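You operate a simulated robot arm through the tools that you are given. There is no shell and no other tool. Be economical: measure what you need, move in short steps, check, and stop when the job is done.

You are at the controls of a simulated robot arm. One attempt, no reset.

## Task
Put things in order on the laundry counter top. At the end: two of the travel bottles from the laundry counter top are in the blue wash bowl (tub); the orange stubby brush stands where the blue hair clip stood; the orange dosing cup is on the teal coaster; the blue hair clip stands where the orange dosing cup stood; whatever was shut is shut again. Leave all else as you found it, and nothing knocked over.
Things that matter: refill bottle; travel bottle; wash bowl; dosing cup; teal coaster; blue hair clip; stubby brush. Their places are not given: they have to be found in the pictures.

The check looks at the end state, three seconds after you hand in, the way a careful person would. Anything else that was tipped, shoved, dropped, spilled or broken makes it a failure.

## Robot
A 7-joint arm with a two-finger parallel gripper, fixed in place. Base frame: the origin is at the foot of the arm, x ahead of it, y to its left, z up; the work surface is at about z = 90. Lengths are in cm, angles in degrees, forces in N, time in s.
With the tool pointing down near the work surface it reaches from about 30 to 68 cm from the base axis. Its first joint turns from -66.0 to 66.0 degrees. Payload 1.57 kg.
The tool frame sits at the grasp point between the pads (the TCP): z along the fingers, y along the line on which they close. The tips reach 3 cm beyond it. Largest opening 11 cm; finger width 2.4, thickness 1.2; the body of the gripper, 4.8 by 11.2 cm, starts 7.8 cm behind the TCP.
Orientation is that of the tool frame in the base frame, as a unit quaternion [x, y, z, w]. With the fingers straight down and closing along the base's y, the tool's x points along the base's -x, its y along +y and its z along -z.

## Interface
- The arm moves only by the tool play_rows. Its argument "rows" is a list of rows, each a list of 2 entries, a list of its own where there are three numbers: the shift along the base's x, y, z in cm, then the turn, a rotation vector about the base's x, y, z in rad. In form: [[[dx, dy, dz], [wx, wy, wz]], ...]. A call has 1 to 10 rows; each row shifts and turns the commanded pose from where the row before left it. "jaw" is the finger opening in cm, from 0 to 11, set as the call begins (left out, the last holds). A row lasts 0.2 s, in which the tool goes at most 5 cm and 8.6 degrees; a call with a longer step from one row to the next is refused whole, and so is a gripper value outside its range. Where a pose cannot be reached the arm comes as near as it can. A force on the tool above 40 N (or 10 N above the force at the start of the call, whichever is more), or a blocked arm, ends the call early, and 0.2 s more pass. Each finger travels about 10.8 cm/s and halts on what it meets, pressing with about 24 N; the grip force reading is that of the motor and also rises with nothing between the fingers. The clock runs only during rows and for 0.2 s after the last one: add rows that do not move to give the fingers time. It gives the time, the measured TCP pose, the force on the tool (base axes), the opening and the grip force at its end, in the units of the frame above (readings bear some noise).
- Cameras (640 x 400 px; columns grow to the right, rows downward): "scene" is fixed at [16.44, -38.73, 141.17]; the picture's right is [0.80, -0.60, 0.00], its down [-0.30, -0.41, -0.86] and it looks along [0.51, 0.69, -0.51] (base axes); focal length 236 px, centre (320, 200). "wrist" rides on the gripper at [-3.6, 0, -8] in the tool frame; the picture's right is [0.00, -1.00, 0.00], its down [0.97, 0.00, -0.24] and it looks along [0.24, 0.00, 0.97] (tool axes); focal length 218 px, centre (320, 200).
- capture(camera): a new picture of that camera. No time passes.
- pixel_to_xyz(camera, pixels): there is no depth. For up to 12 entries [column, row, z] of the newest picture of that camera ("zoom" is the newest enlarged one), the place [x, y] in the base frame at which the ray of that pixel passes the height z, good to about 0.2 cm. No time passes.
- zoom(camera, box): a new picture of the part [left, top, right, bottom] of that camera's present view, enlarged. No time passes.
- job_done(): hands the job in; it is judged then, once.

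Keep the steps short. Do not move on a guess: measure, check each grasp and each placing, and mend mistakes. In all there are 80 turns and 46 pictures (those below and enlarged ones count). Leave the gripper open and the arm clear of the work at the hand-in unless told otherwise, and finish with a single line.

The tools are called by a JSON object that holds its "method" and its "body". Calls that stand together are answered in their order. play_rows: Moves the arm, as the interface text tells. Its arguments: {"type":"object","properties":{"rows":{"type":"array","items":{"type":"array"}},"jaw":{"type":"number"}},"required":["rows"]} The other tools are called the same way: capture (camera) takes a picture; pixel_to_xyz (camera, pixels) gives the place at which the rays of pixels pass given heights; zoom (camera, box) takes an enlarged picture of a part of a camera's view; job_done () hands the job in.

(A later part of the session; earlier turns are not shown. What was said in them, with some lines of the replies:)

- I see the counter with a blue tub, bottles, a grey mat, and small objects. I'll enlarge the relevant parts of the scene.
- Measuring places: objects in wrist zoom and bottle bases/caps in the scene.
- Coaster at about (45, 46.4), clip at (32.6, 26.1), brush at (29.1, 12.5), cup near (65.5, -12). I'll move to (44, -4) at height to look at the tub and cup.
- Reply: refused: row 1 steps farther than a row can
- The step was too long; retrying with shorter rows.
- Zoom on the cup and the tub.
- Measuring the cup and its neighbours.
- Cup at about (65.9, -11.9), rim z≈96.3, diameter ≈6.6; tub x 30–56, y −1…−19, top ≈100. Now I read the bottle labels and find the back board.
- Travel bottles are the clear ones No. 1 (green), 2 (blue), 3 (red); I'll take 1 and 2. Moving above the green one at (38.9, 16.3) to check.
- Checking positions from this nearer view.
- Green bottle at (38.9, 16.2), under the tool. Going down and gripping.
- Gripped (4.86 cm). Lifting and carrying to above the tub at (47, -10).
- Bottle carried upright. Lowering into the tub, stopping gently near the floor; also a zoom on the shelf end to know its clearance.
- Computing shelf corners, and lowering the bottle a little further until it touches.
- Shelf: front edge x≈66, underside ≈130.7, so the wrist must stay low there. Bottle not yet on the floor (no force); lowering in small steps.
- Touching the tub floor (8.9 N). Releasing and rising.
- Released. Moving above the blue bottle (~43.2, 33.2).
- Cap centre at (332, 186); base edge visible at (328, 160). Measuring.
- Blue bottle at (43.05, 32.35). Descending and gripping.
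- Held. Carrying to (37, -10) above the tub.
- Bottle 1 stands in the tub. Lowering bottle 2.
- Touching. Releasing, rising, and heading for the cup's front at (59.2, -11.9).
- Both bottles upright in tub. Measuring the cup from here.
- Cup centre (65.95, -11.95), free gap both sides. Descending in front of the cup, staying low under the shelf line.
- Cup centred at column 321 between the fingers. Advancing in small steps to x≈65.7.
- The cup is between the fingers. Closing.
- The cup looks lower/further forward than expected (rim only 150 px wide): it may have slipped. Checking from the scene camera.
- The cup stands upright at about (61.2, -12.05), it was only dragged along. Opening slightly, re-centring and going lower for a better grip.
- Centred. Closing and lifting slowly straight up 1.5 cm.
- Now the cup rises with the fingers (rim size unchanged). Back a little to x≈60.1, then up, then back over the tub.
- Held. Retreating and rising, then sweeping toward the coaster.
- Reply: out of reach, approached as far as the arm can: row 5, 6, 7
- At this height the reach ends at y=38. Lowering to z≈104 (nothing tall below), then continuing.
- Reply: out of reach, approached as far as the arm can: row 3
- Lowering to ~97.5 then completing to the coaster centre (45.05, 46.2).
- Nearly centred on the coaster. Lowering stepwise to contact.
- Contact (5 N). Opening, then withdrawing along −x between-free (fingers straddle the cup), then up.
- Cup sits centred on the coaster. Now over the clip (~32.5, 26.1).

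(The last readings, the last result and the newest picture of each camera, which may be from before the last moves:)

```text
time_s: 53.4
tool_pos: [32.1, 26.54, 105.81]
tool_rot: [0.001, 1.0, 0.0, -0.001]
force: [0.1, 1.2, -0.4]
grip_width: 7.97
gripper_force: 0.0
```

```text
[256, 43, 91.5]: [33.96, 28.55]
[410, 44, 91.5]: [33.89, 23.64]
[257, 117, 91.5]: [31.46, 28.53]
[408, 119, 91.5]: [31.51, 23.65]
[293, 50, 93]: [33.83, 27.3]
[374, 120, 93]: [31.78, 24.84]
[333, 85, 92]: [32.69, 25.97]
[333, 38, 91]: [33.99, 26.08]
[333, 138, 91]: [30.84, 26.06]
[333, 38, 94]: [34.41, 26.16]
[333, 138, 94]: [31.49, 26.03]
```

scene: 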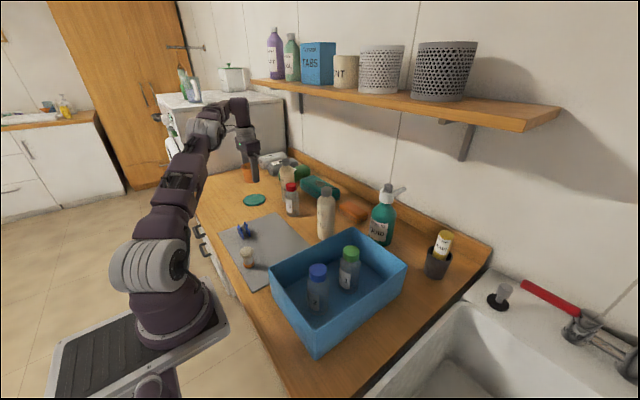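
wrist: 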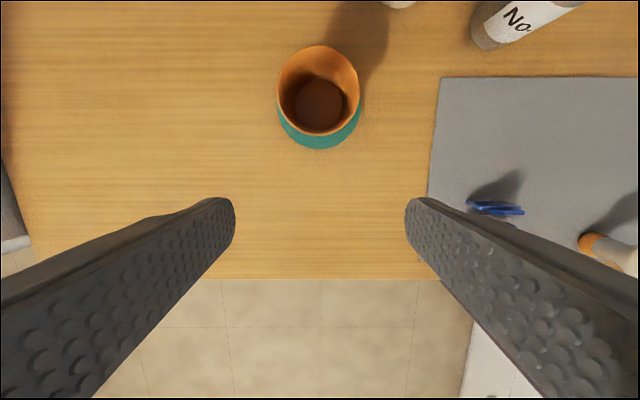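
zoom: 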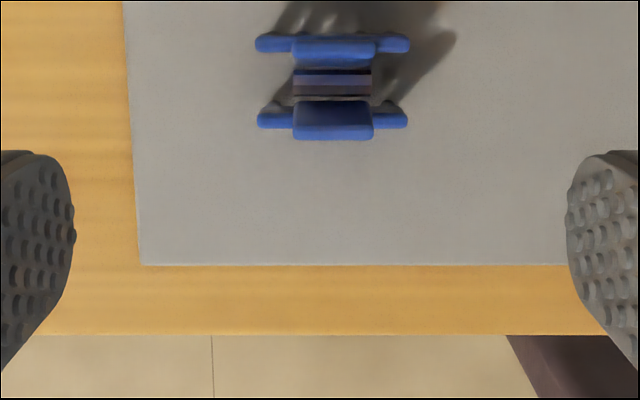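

Clip centre (32.65, 26.05), 4.9 cm long along y. Descending to z≈93.5 and gripping by the ends.

{"method": "play_rows", "body": {"rows": [[[0.55, -0.5, -4], [0, 0, 0]], [[0, 0, -4], [0, 0, 0]], [[0, 0, -3], [0, 0, 0]], [[0, 0, -1.2], [0, 0, 0]], [[0, 0, 0], [0, 0, 0]]]}}

{"method": "play_rows", "body": {"rows": [[[0, 0, 0], [0, 0, 0]], [[0, 0, 0], [0, 0, 0]], [[0, 0, 0], [0, 0, 0]], [[0, 0, 0], [0, 0, 0]]], "jaw": 4}}

{"method": "play_rows", "body": {"rows": [[[0, 0, 0.5], [0, 0, 0]], [[0, 0, 0.8], [0, 0, 0]], [[0, 0, 1], [0, 0, 0]], [[0, 0, 0], [0, 0, 0]]]}}

{"method": "capture", "body": {"camera": "wrist"}}

```text
time_s: 54.6
tool_pos: [32.81, 25.69, 93.6]
tool_rot: [0.0, 1.0, 0.0, -0.001]
force: [1.1, 0.3, -1.2]
grip_width: 8.01
gripper_force: 0.0
```

```text
time_s: 55.6
tool_pos: [33.01, 25.53, 93.67]
tool_rot: [0.0, 1.0, 0.0, 0.0]
force: [0.1, 0.7, 0.3]
grip_width: 4.46
gripper_force: 24.0
```

```text
time_s: 56.6
tool_pos: [32.95, 25.6, 96.02]
tool_rot: [0.001, 1.0, 0.0, 0.0]
force: [0.1, -0.3, -0.7]
grip_width: 4.48
gripper_force: 24.1
```

```text
13 pictures are left
```

wrist: 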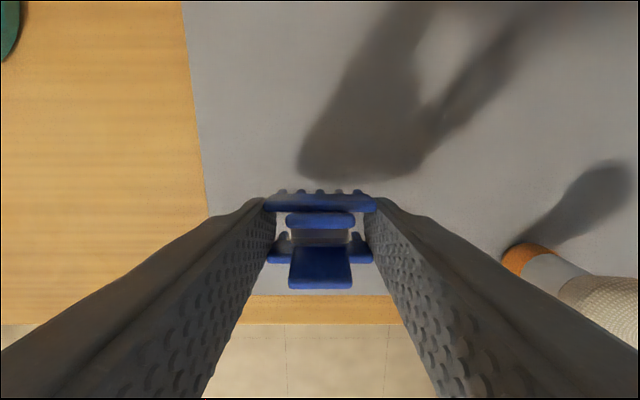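

Clip held and lifted. Raising and carrying toward (53, -12).

{"method": "play_rows", "body": {"rows": [[[0, 0, 4], [0, 0, 0]], [[0, 0, 4.5], [0, 0, 0]], [[0, 0, 4.5], [0, 0, 0]], [[0, 0, 4], [0, 0, 0]]]}}

{"method": "play_rows", "body": {"rows": [[[2, -3.75, 0], [0, 0, 0]], [[2, -3.75, 0], [0, 0, 0]], [[2, -3.75, 0], [0, 0, 0]], [[2, -3.75, 0], [0, 0, 0]], [[2, -3.75, 0], [0, 0, 0]], [[2, -3.75, 0], [0, 0, 0]], [[2, -3.75, 0], [0, 0, 0]], [[2, -3.75, 0], [0, 0, 0]], [[2, -3.75, 0], [0, 0, 0]], [[2, -3.75, 0], [0, 0, 0]]]}}

```text
time_s: 57.6
tool_pos: [32.83, 25.78, 112.79]
tool_rot: [0.001, 1.0, 0.0, 0.0]
force: [0.0, 0.2, -0.4]
grip_width: 4.49
gripper_force: 24.3
```

```text
time_s: 59.8
tool_pos: [52.51, -11.64, 113.06]
tool_rot: [0.001, 1.0, 0.0, 0.0]
force: [-0.2, -1.4, -0.8]
grip_width: 4.49
gripper_force: 24.4
```

{"method": "play_rows", "body": {"rows": [[[2.3, -0.2, -2.5], [0, 0, 0]], [[2.5, 0, -2.5], [0, 0, 0]], [[2.5, -0.1, -1], [0, 0, 0]], [[0, 0, -4], [0, 0, 0]], [[0, 0, -4], [0, 0, 0]], [[0, 0, -2], [0, 0, 0]], [[1.5, 0, 0], [0, 0, 0]], [[2, 0, 0], [0, 0, 0]], [[2, 0, 0], [0, 0, 0]], [[0.7, 0, 0], [0, 0, 0]]]}}

{"method": "capture", "body": {"camera": "wrist"}}

```text
time_s: 62.0
tool_pos: [66.45, -12.06, 96.65]
tool_rot: [0.001, 1.0, 0.0, 0.001]
force: [0.5, 0.7, -2.1]
grip_width: 4.49
gripper_force: 24.4
```

```text
12 pictures are left
```

wrist: 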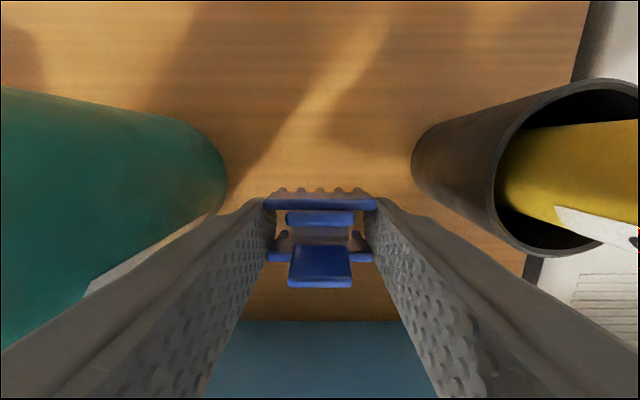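

Clip over the spot. Lowering gently.

{"method": "play_rows", "body": {"rows": [[[-0.2, 0.1, -1.5], [0, 0, 0]], [[0, 0, -1], [0, 0, 0]], [[0, 0, -0.3], [0, 0, 0]], [[0, 0, 0], [0, 0, 0]]]}}

{"method": "play_rows", "body": {"rows": [[[0, 0, -0.15], [0, 0, 0]], [[0, 0, 0], [0, 0, 0]]]}}

```text
time_s: 63.0
tool_pos: [66.12, -11.94, 94.17]
tool_rot: [0.001, 1.0, 0.0, 0.0]
force: [-0.6, 0.0, -0.5]
grip_width: 4.48
gripper_force: 23.8
```

```text
time_s: 63.6
tool_pos: [66.15, -12.0, 93.94]
tool_rot: [0.0, 1.0, 0.001, 0.0]
force: [0.1, -0.3, 0.3]
grip_width: 4.51
gripper_force: 24.1
```

{"method": "play_rows", "body": {"rows": [[[0, 0, -0.15], [0, 0, 0]], [[0, 0, -0.1], [0, 0, 0]], [[0, 0, 0], [0, 0, 0]]]}}

```text
time_s: 64.4
tool_pos: [66.17, -11.88, 93.59]
tool_rot: [0.0, 1.0, 0.001, -0.001]
force: [-0.8, -0.8, -0.5]
grip_width: 4.5
gripper_force: 24.0
```

{"method": "play_rows", "body": {"rows": [[[0, 0, -0.1], [0, 0, 0]], [[0, 0, -0.1], [0, 0, 0]], [[0, 0, 0], [0, 0, 0]]]}}

```text
time_s: 65.2
tool_pos: [66.15, -11.83, 93.41]
tool_rot: [0.0, 1.0, 0.0, -0.001]
force: [-0.4, -0.7, 0.4]
grip_width: 4.48
gripper_force: 24.4
```

{"method": "play_rows", "body": {"rows": [[[0, 0, -0.12], [0, 0, 0]], [[0, 0, 0], [0, 0, 0]]]}}

```text
time_s: 65.8
tool_pos: [66.21, -11.78, 93.3]
tool_rot: [-0.001, 1.0, 0.0, 0.0]
force: [-0.1, 0.8, -0.3]
grip_width: 4.5
gripper_force: 24.1
```

{"method": "play_rows", "body": {"rows": [[[0, 0, -0.12], [0, 0, 0]], [[0, 0, 0], [0, 0, 0]]]}}

```text
time_s: 66.4
tool_pos: [66.18, -11.85, 93.15]
tool_rot: [0.001, 1.0, 0.0, -0.001]
force: [-0.8, 0.7, -0.7]
grip_width: 4.49
gripper_force: 23.9
```

{"method": "play_rows", "body": {"rows": [[[0, 0, -0.1], [0, 0, 0]], [[0, 0, 0], [0, 0, 0]]]}}

```text
time_s: 67.0
tool_pos: [66.17, -11.93, 93.14]
tool_rot: [0.0, 1.0, 0.0, 0.0]
force: [-0.5, 0.1, -0.1]
grip_width: 4.49
gripper_force: 24.1
```

Essentially at the counter. Opening a little and withdrawing along −x, straddling.

{"method": "play_rows", "body": {"rows": [[[0, 0, 0], [0, 0, 0]], [[0, 0, 0], [0, 0, 0]], [[0, 0, 0.6], [0, 0, 0]], [[-1.5, 0, 0.4], [0, 0, 0]], [[-2.5, 0, 0.5], [0, 0, 0]], [[-2.2, 0, 0.5], [0, 0, 0]], [[0, 0, 0], [0, 0, 0]]], "jaw": 7}}

{"method": "capture", "body": {"camera": "wrist"}}

```text
time_s: 68.6
tool_pos: [59.87, -11.81, 95.19]
tool_rot: [0.002, 1.0, 0.0, 0.0]
force: [-0.1, 0.7, 0.8]
grip_width: 6.96
gripper_force: 0.0
```

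```text
11 pictures are left
```

wrist: 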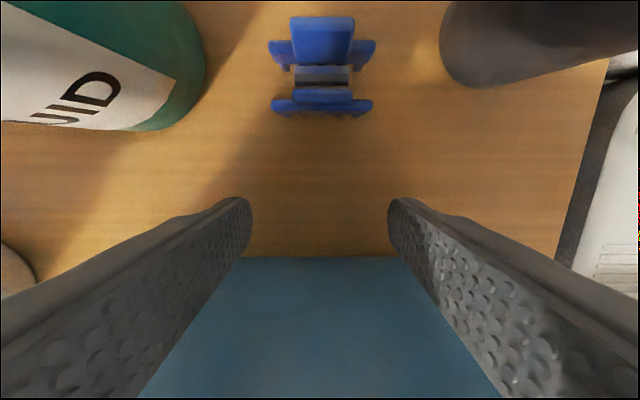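

Clip stands. Checking its position, then rising and retreating to the brush.

{"method": "pixel_to_xyz", "body": {"camera": "wrist", "pixels": [[322, 104, 91.5], [322, 52, 91.5], [270, 104, 91.5], [373, 104, 91.5], [322, 76, 91.5]]}}

{"method": "play_rows", "body": {"rows": [[[0, 0, 3], [0, 0, 0]], [[0, 0, 4], [0, 0, 0]], [[-1, 0, 4], [0, 0, 0]], [[-2, 0, 3.5], [0, 0, 0]], [[-2, 0, 3.5], [0, 0, 0]], [[-4, 2.5, 0], [0, 0, 0]], [[-4, 2.5, 0], [0, 0, 0]], [[-4, 2.5, 0], [0, 0, 0]], [[-4, 2.5, 0], [0, 0, 0]], [[-4, 2.5, 0], [0, 0, 0]]]}}

```text
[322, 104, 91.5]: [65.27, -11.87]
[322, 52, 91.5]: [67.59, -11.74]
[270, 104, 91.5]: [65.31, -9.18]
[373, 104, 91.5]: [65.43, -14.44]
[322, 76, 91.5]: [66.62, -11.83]
```

```text
time_s: 70.8
tool_pos: [34.97, 0.53, 113.4]
tool_rot: [0.0, 1.0, 0.0, 0.0]
force: [0.5, 0.4, 0.5]
grip_width: 7.0
gripper_force: 0.1
```

Clip centre ≈(66.3, −11.8), within 0.5 cm of the cup's old spot. Now above the brush (~29.2, 12.5).

{"method": "play_rows", "body": {"rows": [[[-1.4, 3, -1], [0, 0, 0]], [[-1.4, 3, -1], [0, 0, 0]], [[-1.4, 3, -1], [0, 0, 0]], [[-1.4, 3, -1], [0, 0, 0]], [[0, 0, 0], [0, 0, 0]]], "jaw": 7}}

{"method": "capture", "body": {"camera": "wrist"}}

{"method": "zoom", "body": {"camera": "scene", "box": [220, 210, 300, 280]}}

```text
time_s: 72.0
tool_pos: [29.21, 12.44, 109.0]
tool_rot: [0.0, 1.0, 0.0, 0.0]
force: [0.0, 0.2, 0.1]
grip_width: 6.99
gripper_force: 0.1
```

```text
10 pictures are left
```

wrist: 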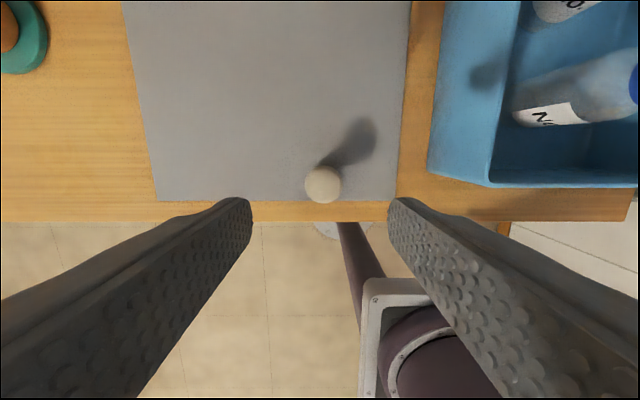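

```text
5.71 times, centred on (260, 245) of scene
```

zoom: 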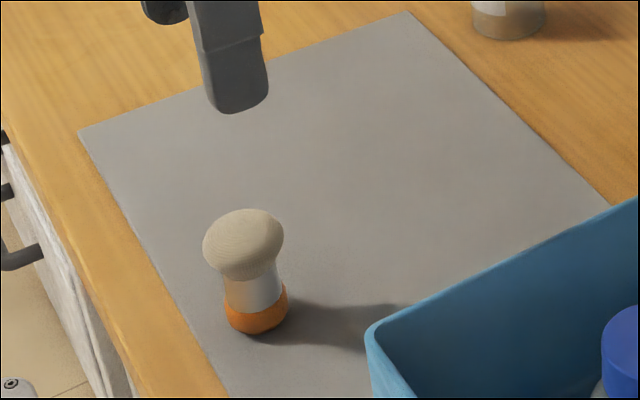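

{"method": "pixel_to_xyz", "body": {"camera": "wrist", "pixels": [[323, 184, 96], [305, 184, 95], [341, 184, 95], [323, 184, 95]]}}

{"method": "pixel_to_xyz", "body": {"camera": "zoom", "pixels": [[257, 320, 90.2], [243, 235, 96], [243, 215, 97], [257, 333, 90.2], [225, 310, 91], [288, 298, 91]]}}

```text
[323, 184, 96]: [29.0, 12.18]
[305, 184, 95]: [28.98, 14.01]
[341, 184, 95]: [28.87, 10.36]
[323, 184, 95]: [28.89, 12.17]
```

```text
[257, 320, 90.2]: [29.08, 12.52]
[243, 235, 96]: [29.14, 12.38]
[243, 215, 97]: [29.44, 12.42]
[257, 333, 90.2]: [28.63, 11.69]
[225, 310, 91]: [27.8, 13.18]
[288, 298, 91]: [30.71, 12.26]
```

Brush axis (29.0, 12.25), head 3.6 cm wide. Descending to z≈94 and gripping.

{"method": "play_rows", "body": {"rows": [[[-0.2, -0.2, -4], [0, 0, 0]], [[0, 0, -4], [0, 0, 0]], [[0, 0, -4], [0, 0, 0]], [[0, 0, -3], [0, 0, 0]], [[0, 0, 0], [0, 0, 0]]]}}

{"method": "play_rows", "body": {"rows": [[[0, 0, 0], [0, 0, 0]], [[0, 0, 0], [0, 0, 0]], [[0, 0, 0], [0, 0, 0]], [[0, 0, 0], [0, 0, 0]]], "jaw": 2}}

{"method": "play_rows", "body": {"rows": [[[0, 0, 0.5], [0, 0, 0]], [[0, 0, 1], [0, 0, 0]], [[0, 0, 1.5], [0, 0, 0]], [[0, 0, 0], [0, 0, 0]]]}}

{"method": "capture", "body": {"camera": "wrist"}}

```text
time_s: 73.2
tool_pos: [28.98, 12.37, 94.38]
tool_rot: [0.002, 1.0, 0.0, 0.0]
force: [-0.1, 1.0, 0.2]
grip_width: 7.01
gripper_force: 0.0
```

```text
time_s: 74.2
tool_pos: [29.09, 12.29, 94.33]
tool_rot: [0.0, 1.0, 0.0, 0.0]
force: [0.6, 0.3, 0.3]
grip_width: 3.01
gripper_force: 23.9
```

```text
time_s: 75.2
tool_pos: [29.25, 12.3, 97.26]
tool_rot: [0.0, 1.0, 0.0, 0.0]
force: [-0.4, -1.0, -0.1]
grip_width: 2.98
gripper_force: 23.7
```

```text
8 pictures are left
```

wrist: 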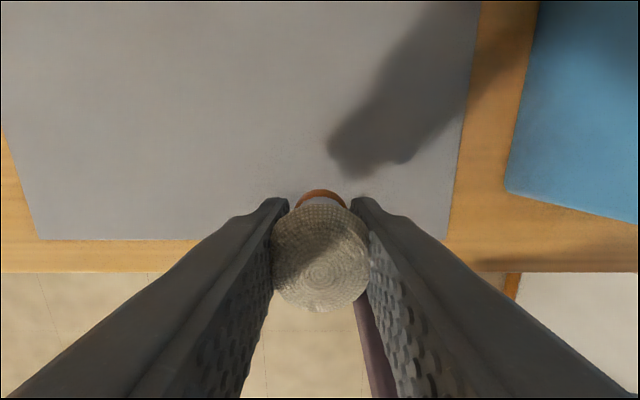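

Held. Carrying to the clip's old spot (32.65, 26.05).

{"method": "play_rows", "body": {"rows": [[[0, 0, 2], [0, 0, 0]], [[0.9, 3.4, 0], [0, 0, 0]], [[0.9, 3.5, 0], [0, 0, 0]], [[0.9, 3.5, 0], [0, 0, 0]], [[0.8, 3.4, 0], [0, 0, 0]], [[0, 0, -2], [0, 0, 0]], [[0, 0, -2], [0, 0, 0]], [[0, 0, 0], [0, 0, 0]]]}}

```text
time_s: 77.0
tool_pos: [32.79, 26.12, 95.19]
tool_rot: [0.0, 1.0, 0.0, -0.001]
force: [-0.3, 0.0, -0.2]
grip_width: 2.94
gripper_force: 24.1
```

{"method": "play_rows", "body": {"rows": [[[-0.1, 0, -0.4], [0, 0, 0]], [[0, 0, -0.2], [0, 0, 0]], [[0, 0, -0.15], [0, 0, 0]], [[0, 0, 0], [0, 0, 0]]]}}

{"method": "play_rows", "body": {"rows": [[[0, 0, -0.12], [0, 0, 0]], [[0, 0, 0], [0, 0, 0]]]}}

```text
time_s: 78.0
tool_pos: [32.44, 26.18, 94.46]
tool_rot: [0.0, 1.0, 0.0, -0.001]
force: [0.2, 0.3, -0.4]
grip_width: 2.99
gripper_force: 23.8
```

```text
time_s: 78.6
tool_pos: [32.32, 26.13, 94.38]
tool_rot: [0.0, 1.0, 0.0, 0.0]
force: [0.1, -0.5, -0.8]
grip_width: 3.02
gripper_force: 24.6
```

{"method": "play_rows", "body": {"rows": [[[0.2, 0, -0.1], [0, 0, 0]], [[0, 0, -0.1], [0, 0, 0]], [[0, 0, 0], [0, 0, 0]]]}}

```text
time_s: 79.4
tool_pos: [32.74, 26.2, 94.23]
tool_rot: [0.001, 1.0, 0.001, 0.001]
force: [-0.1, -0.6, 20.9]
grip_width: 2.99
gripper_force: 23.9
```

Firm contact; easing up slightly, releasing, and rising.

{"method": "play_rows", "body": {"rows": [[[0, 0, 0.15], [0, 0, 0]], [[0, 0, 0], [0, 0, 0]]]}}

{"method": "play_rows", "body": {"rows": [[[0, 0, 0], [0, 0, 0]], [[0, 0, 0], [0, 0, 0]], [[0, 0, 0], [0, 0, 0]], [[0, 0, 2], [0, 0, 0]], [[0, 0, 4], [0, 0, 0]], [[0, 0, 4.5], [0, 0, 0]], [[0, 0, 4.5], [0, 0, 0]], [[0, 0, 4.5], [0, 0, 0]], [[0, 0, 3], [0, 0, 0]], [[0, 0, 0], [0, 0, 0]]], "jaw": 7}}

{"method": "capture", "body": {"camera": "wrist"}}

{"method": "capture", "body": {"camera": "scene"}}

```text
time_s: 80.0
tool_pos: [32.73, 26.25, 94.16]
tool_rot: [0.0, 1.0, -0.001, 0.0]
force: [2.3, -3.6, 4.6]
grip_width: 2.99
gripper_force: 24.4
```

```text
time_s: 82.2
tool_pos: [32.69, 25.87, 116.67]
tool_rot: [0.0, 1.0, -0.001, 0.0]
force: [0.0, -0.7, -0.4]
grip_width: 7.0
gripper_force: 0.0
```

```text
7 pictures are left
```

wrist: 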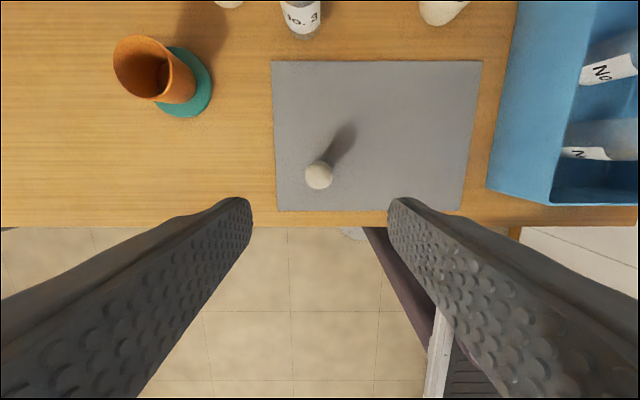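

```text
6 pictures are left
```

scene: 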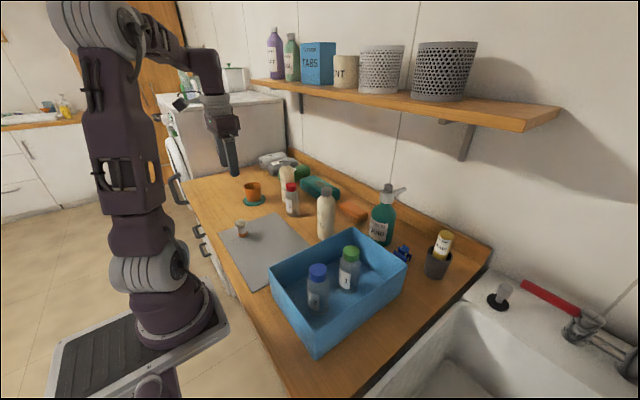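

All placed. A last close check of brush/cup and clip.

{"method": "zoom", "body": {"camera": "scene", "box": [220, 165, 320, 260]}}

{"method": "zoom", "body": {"camera": "scene", "box": [300, 190, 470, 320]}}

{"method": "play_rows", "body": {"rows": [[[0, -3, 3], [0, 0, 0]], [[0, -3, 3], [0, 0, 0]], [[0, 0, 3], [0, 0, 0]], [[0, 0, 0], [0, 0, 0]]], "jaw": 11}}

```text
4.21 times, centred on (270, 212) of scene
```

zoom: 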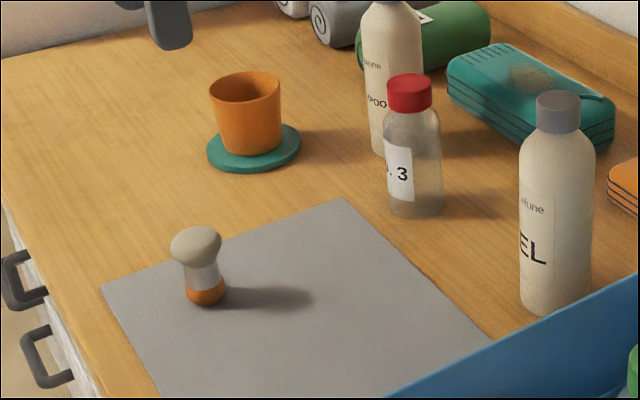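

```text
3.08 times, centred on (385, 255) of scene
```

zoom: 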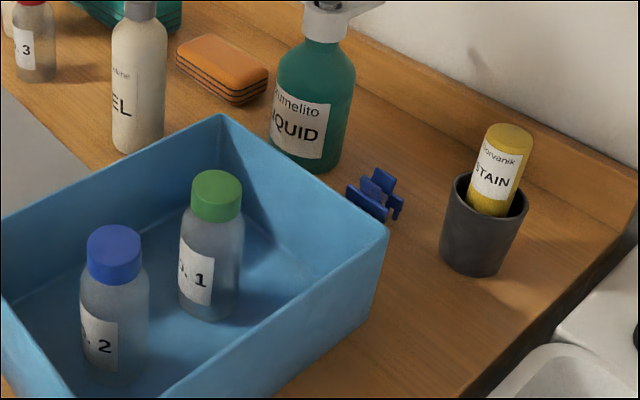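

```text
time_s: 83.2
tool_pos: [32.46, 19.89, 125.39]
tool_rot: [0.001, 1.0, 0.0, 0.0]
force: [0.0, -0.1, 0.6]
grip_width: 10.99
gripper_force: 0.0
```

Everything stands in its place, the gripper is open and the arm is clear. Handing in.

{"method": "job_done", "body": {}}

```text
The job is handed in.
```

Job handed in: travel bottles 1 and 2 are in the blue tub, the dosing cup is on the teal coaster, the hair clip is where the cup stood (within about 0.5 cm), the stubby brush is where the clip stood, everything is upright, and nothing shut was opened.
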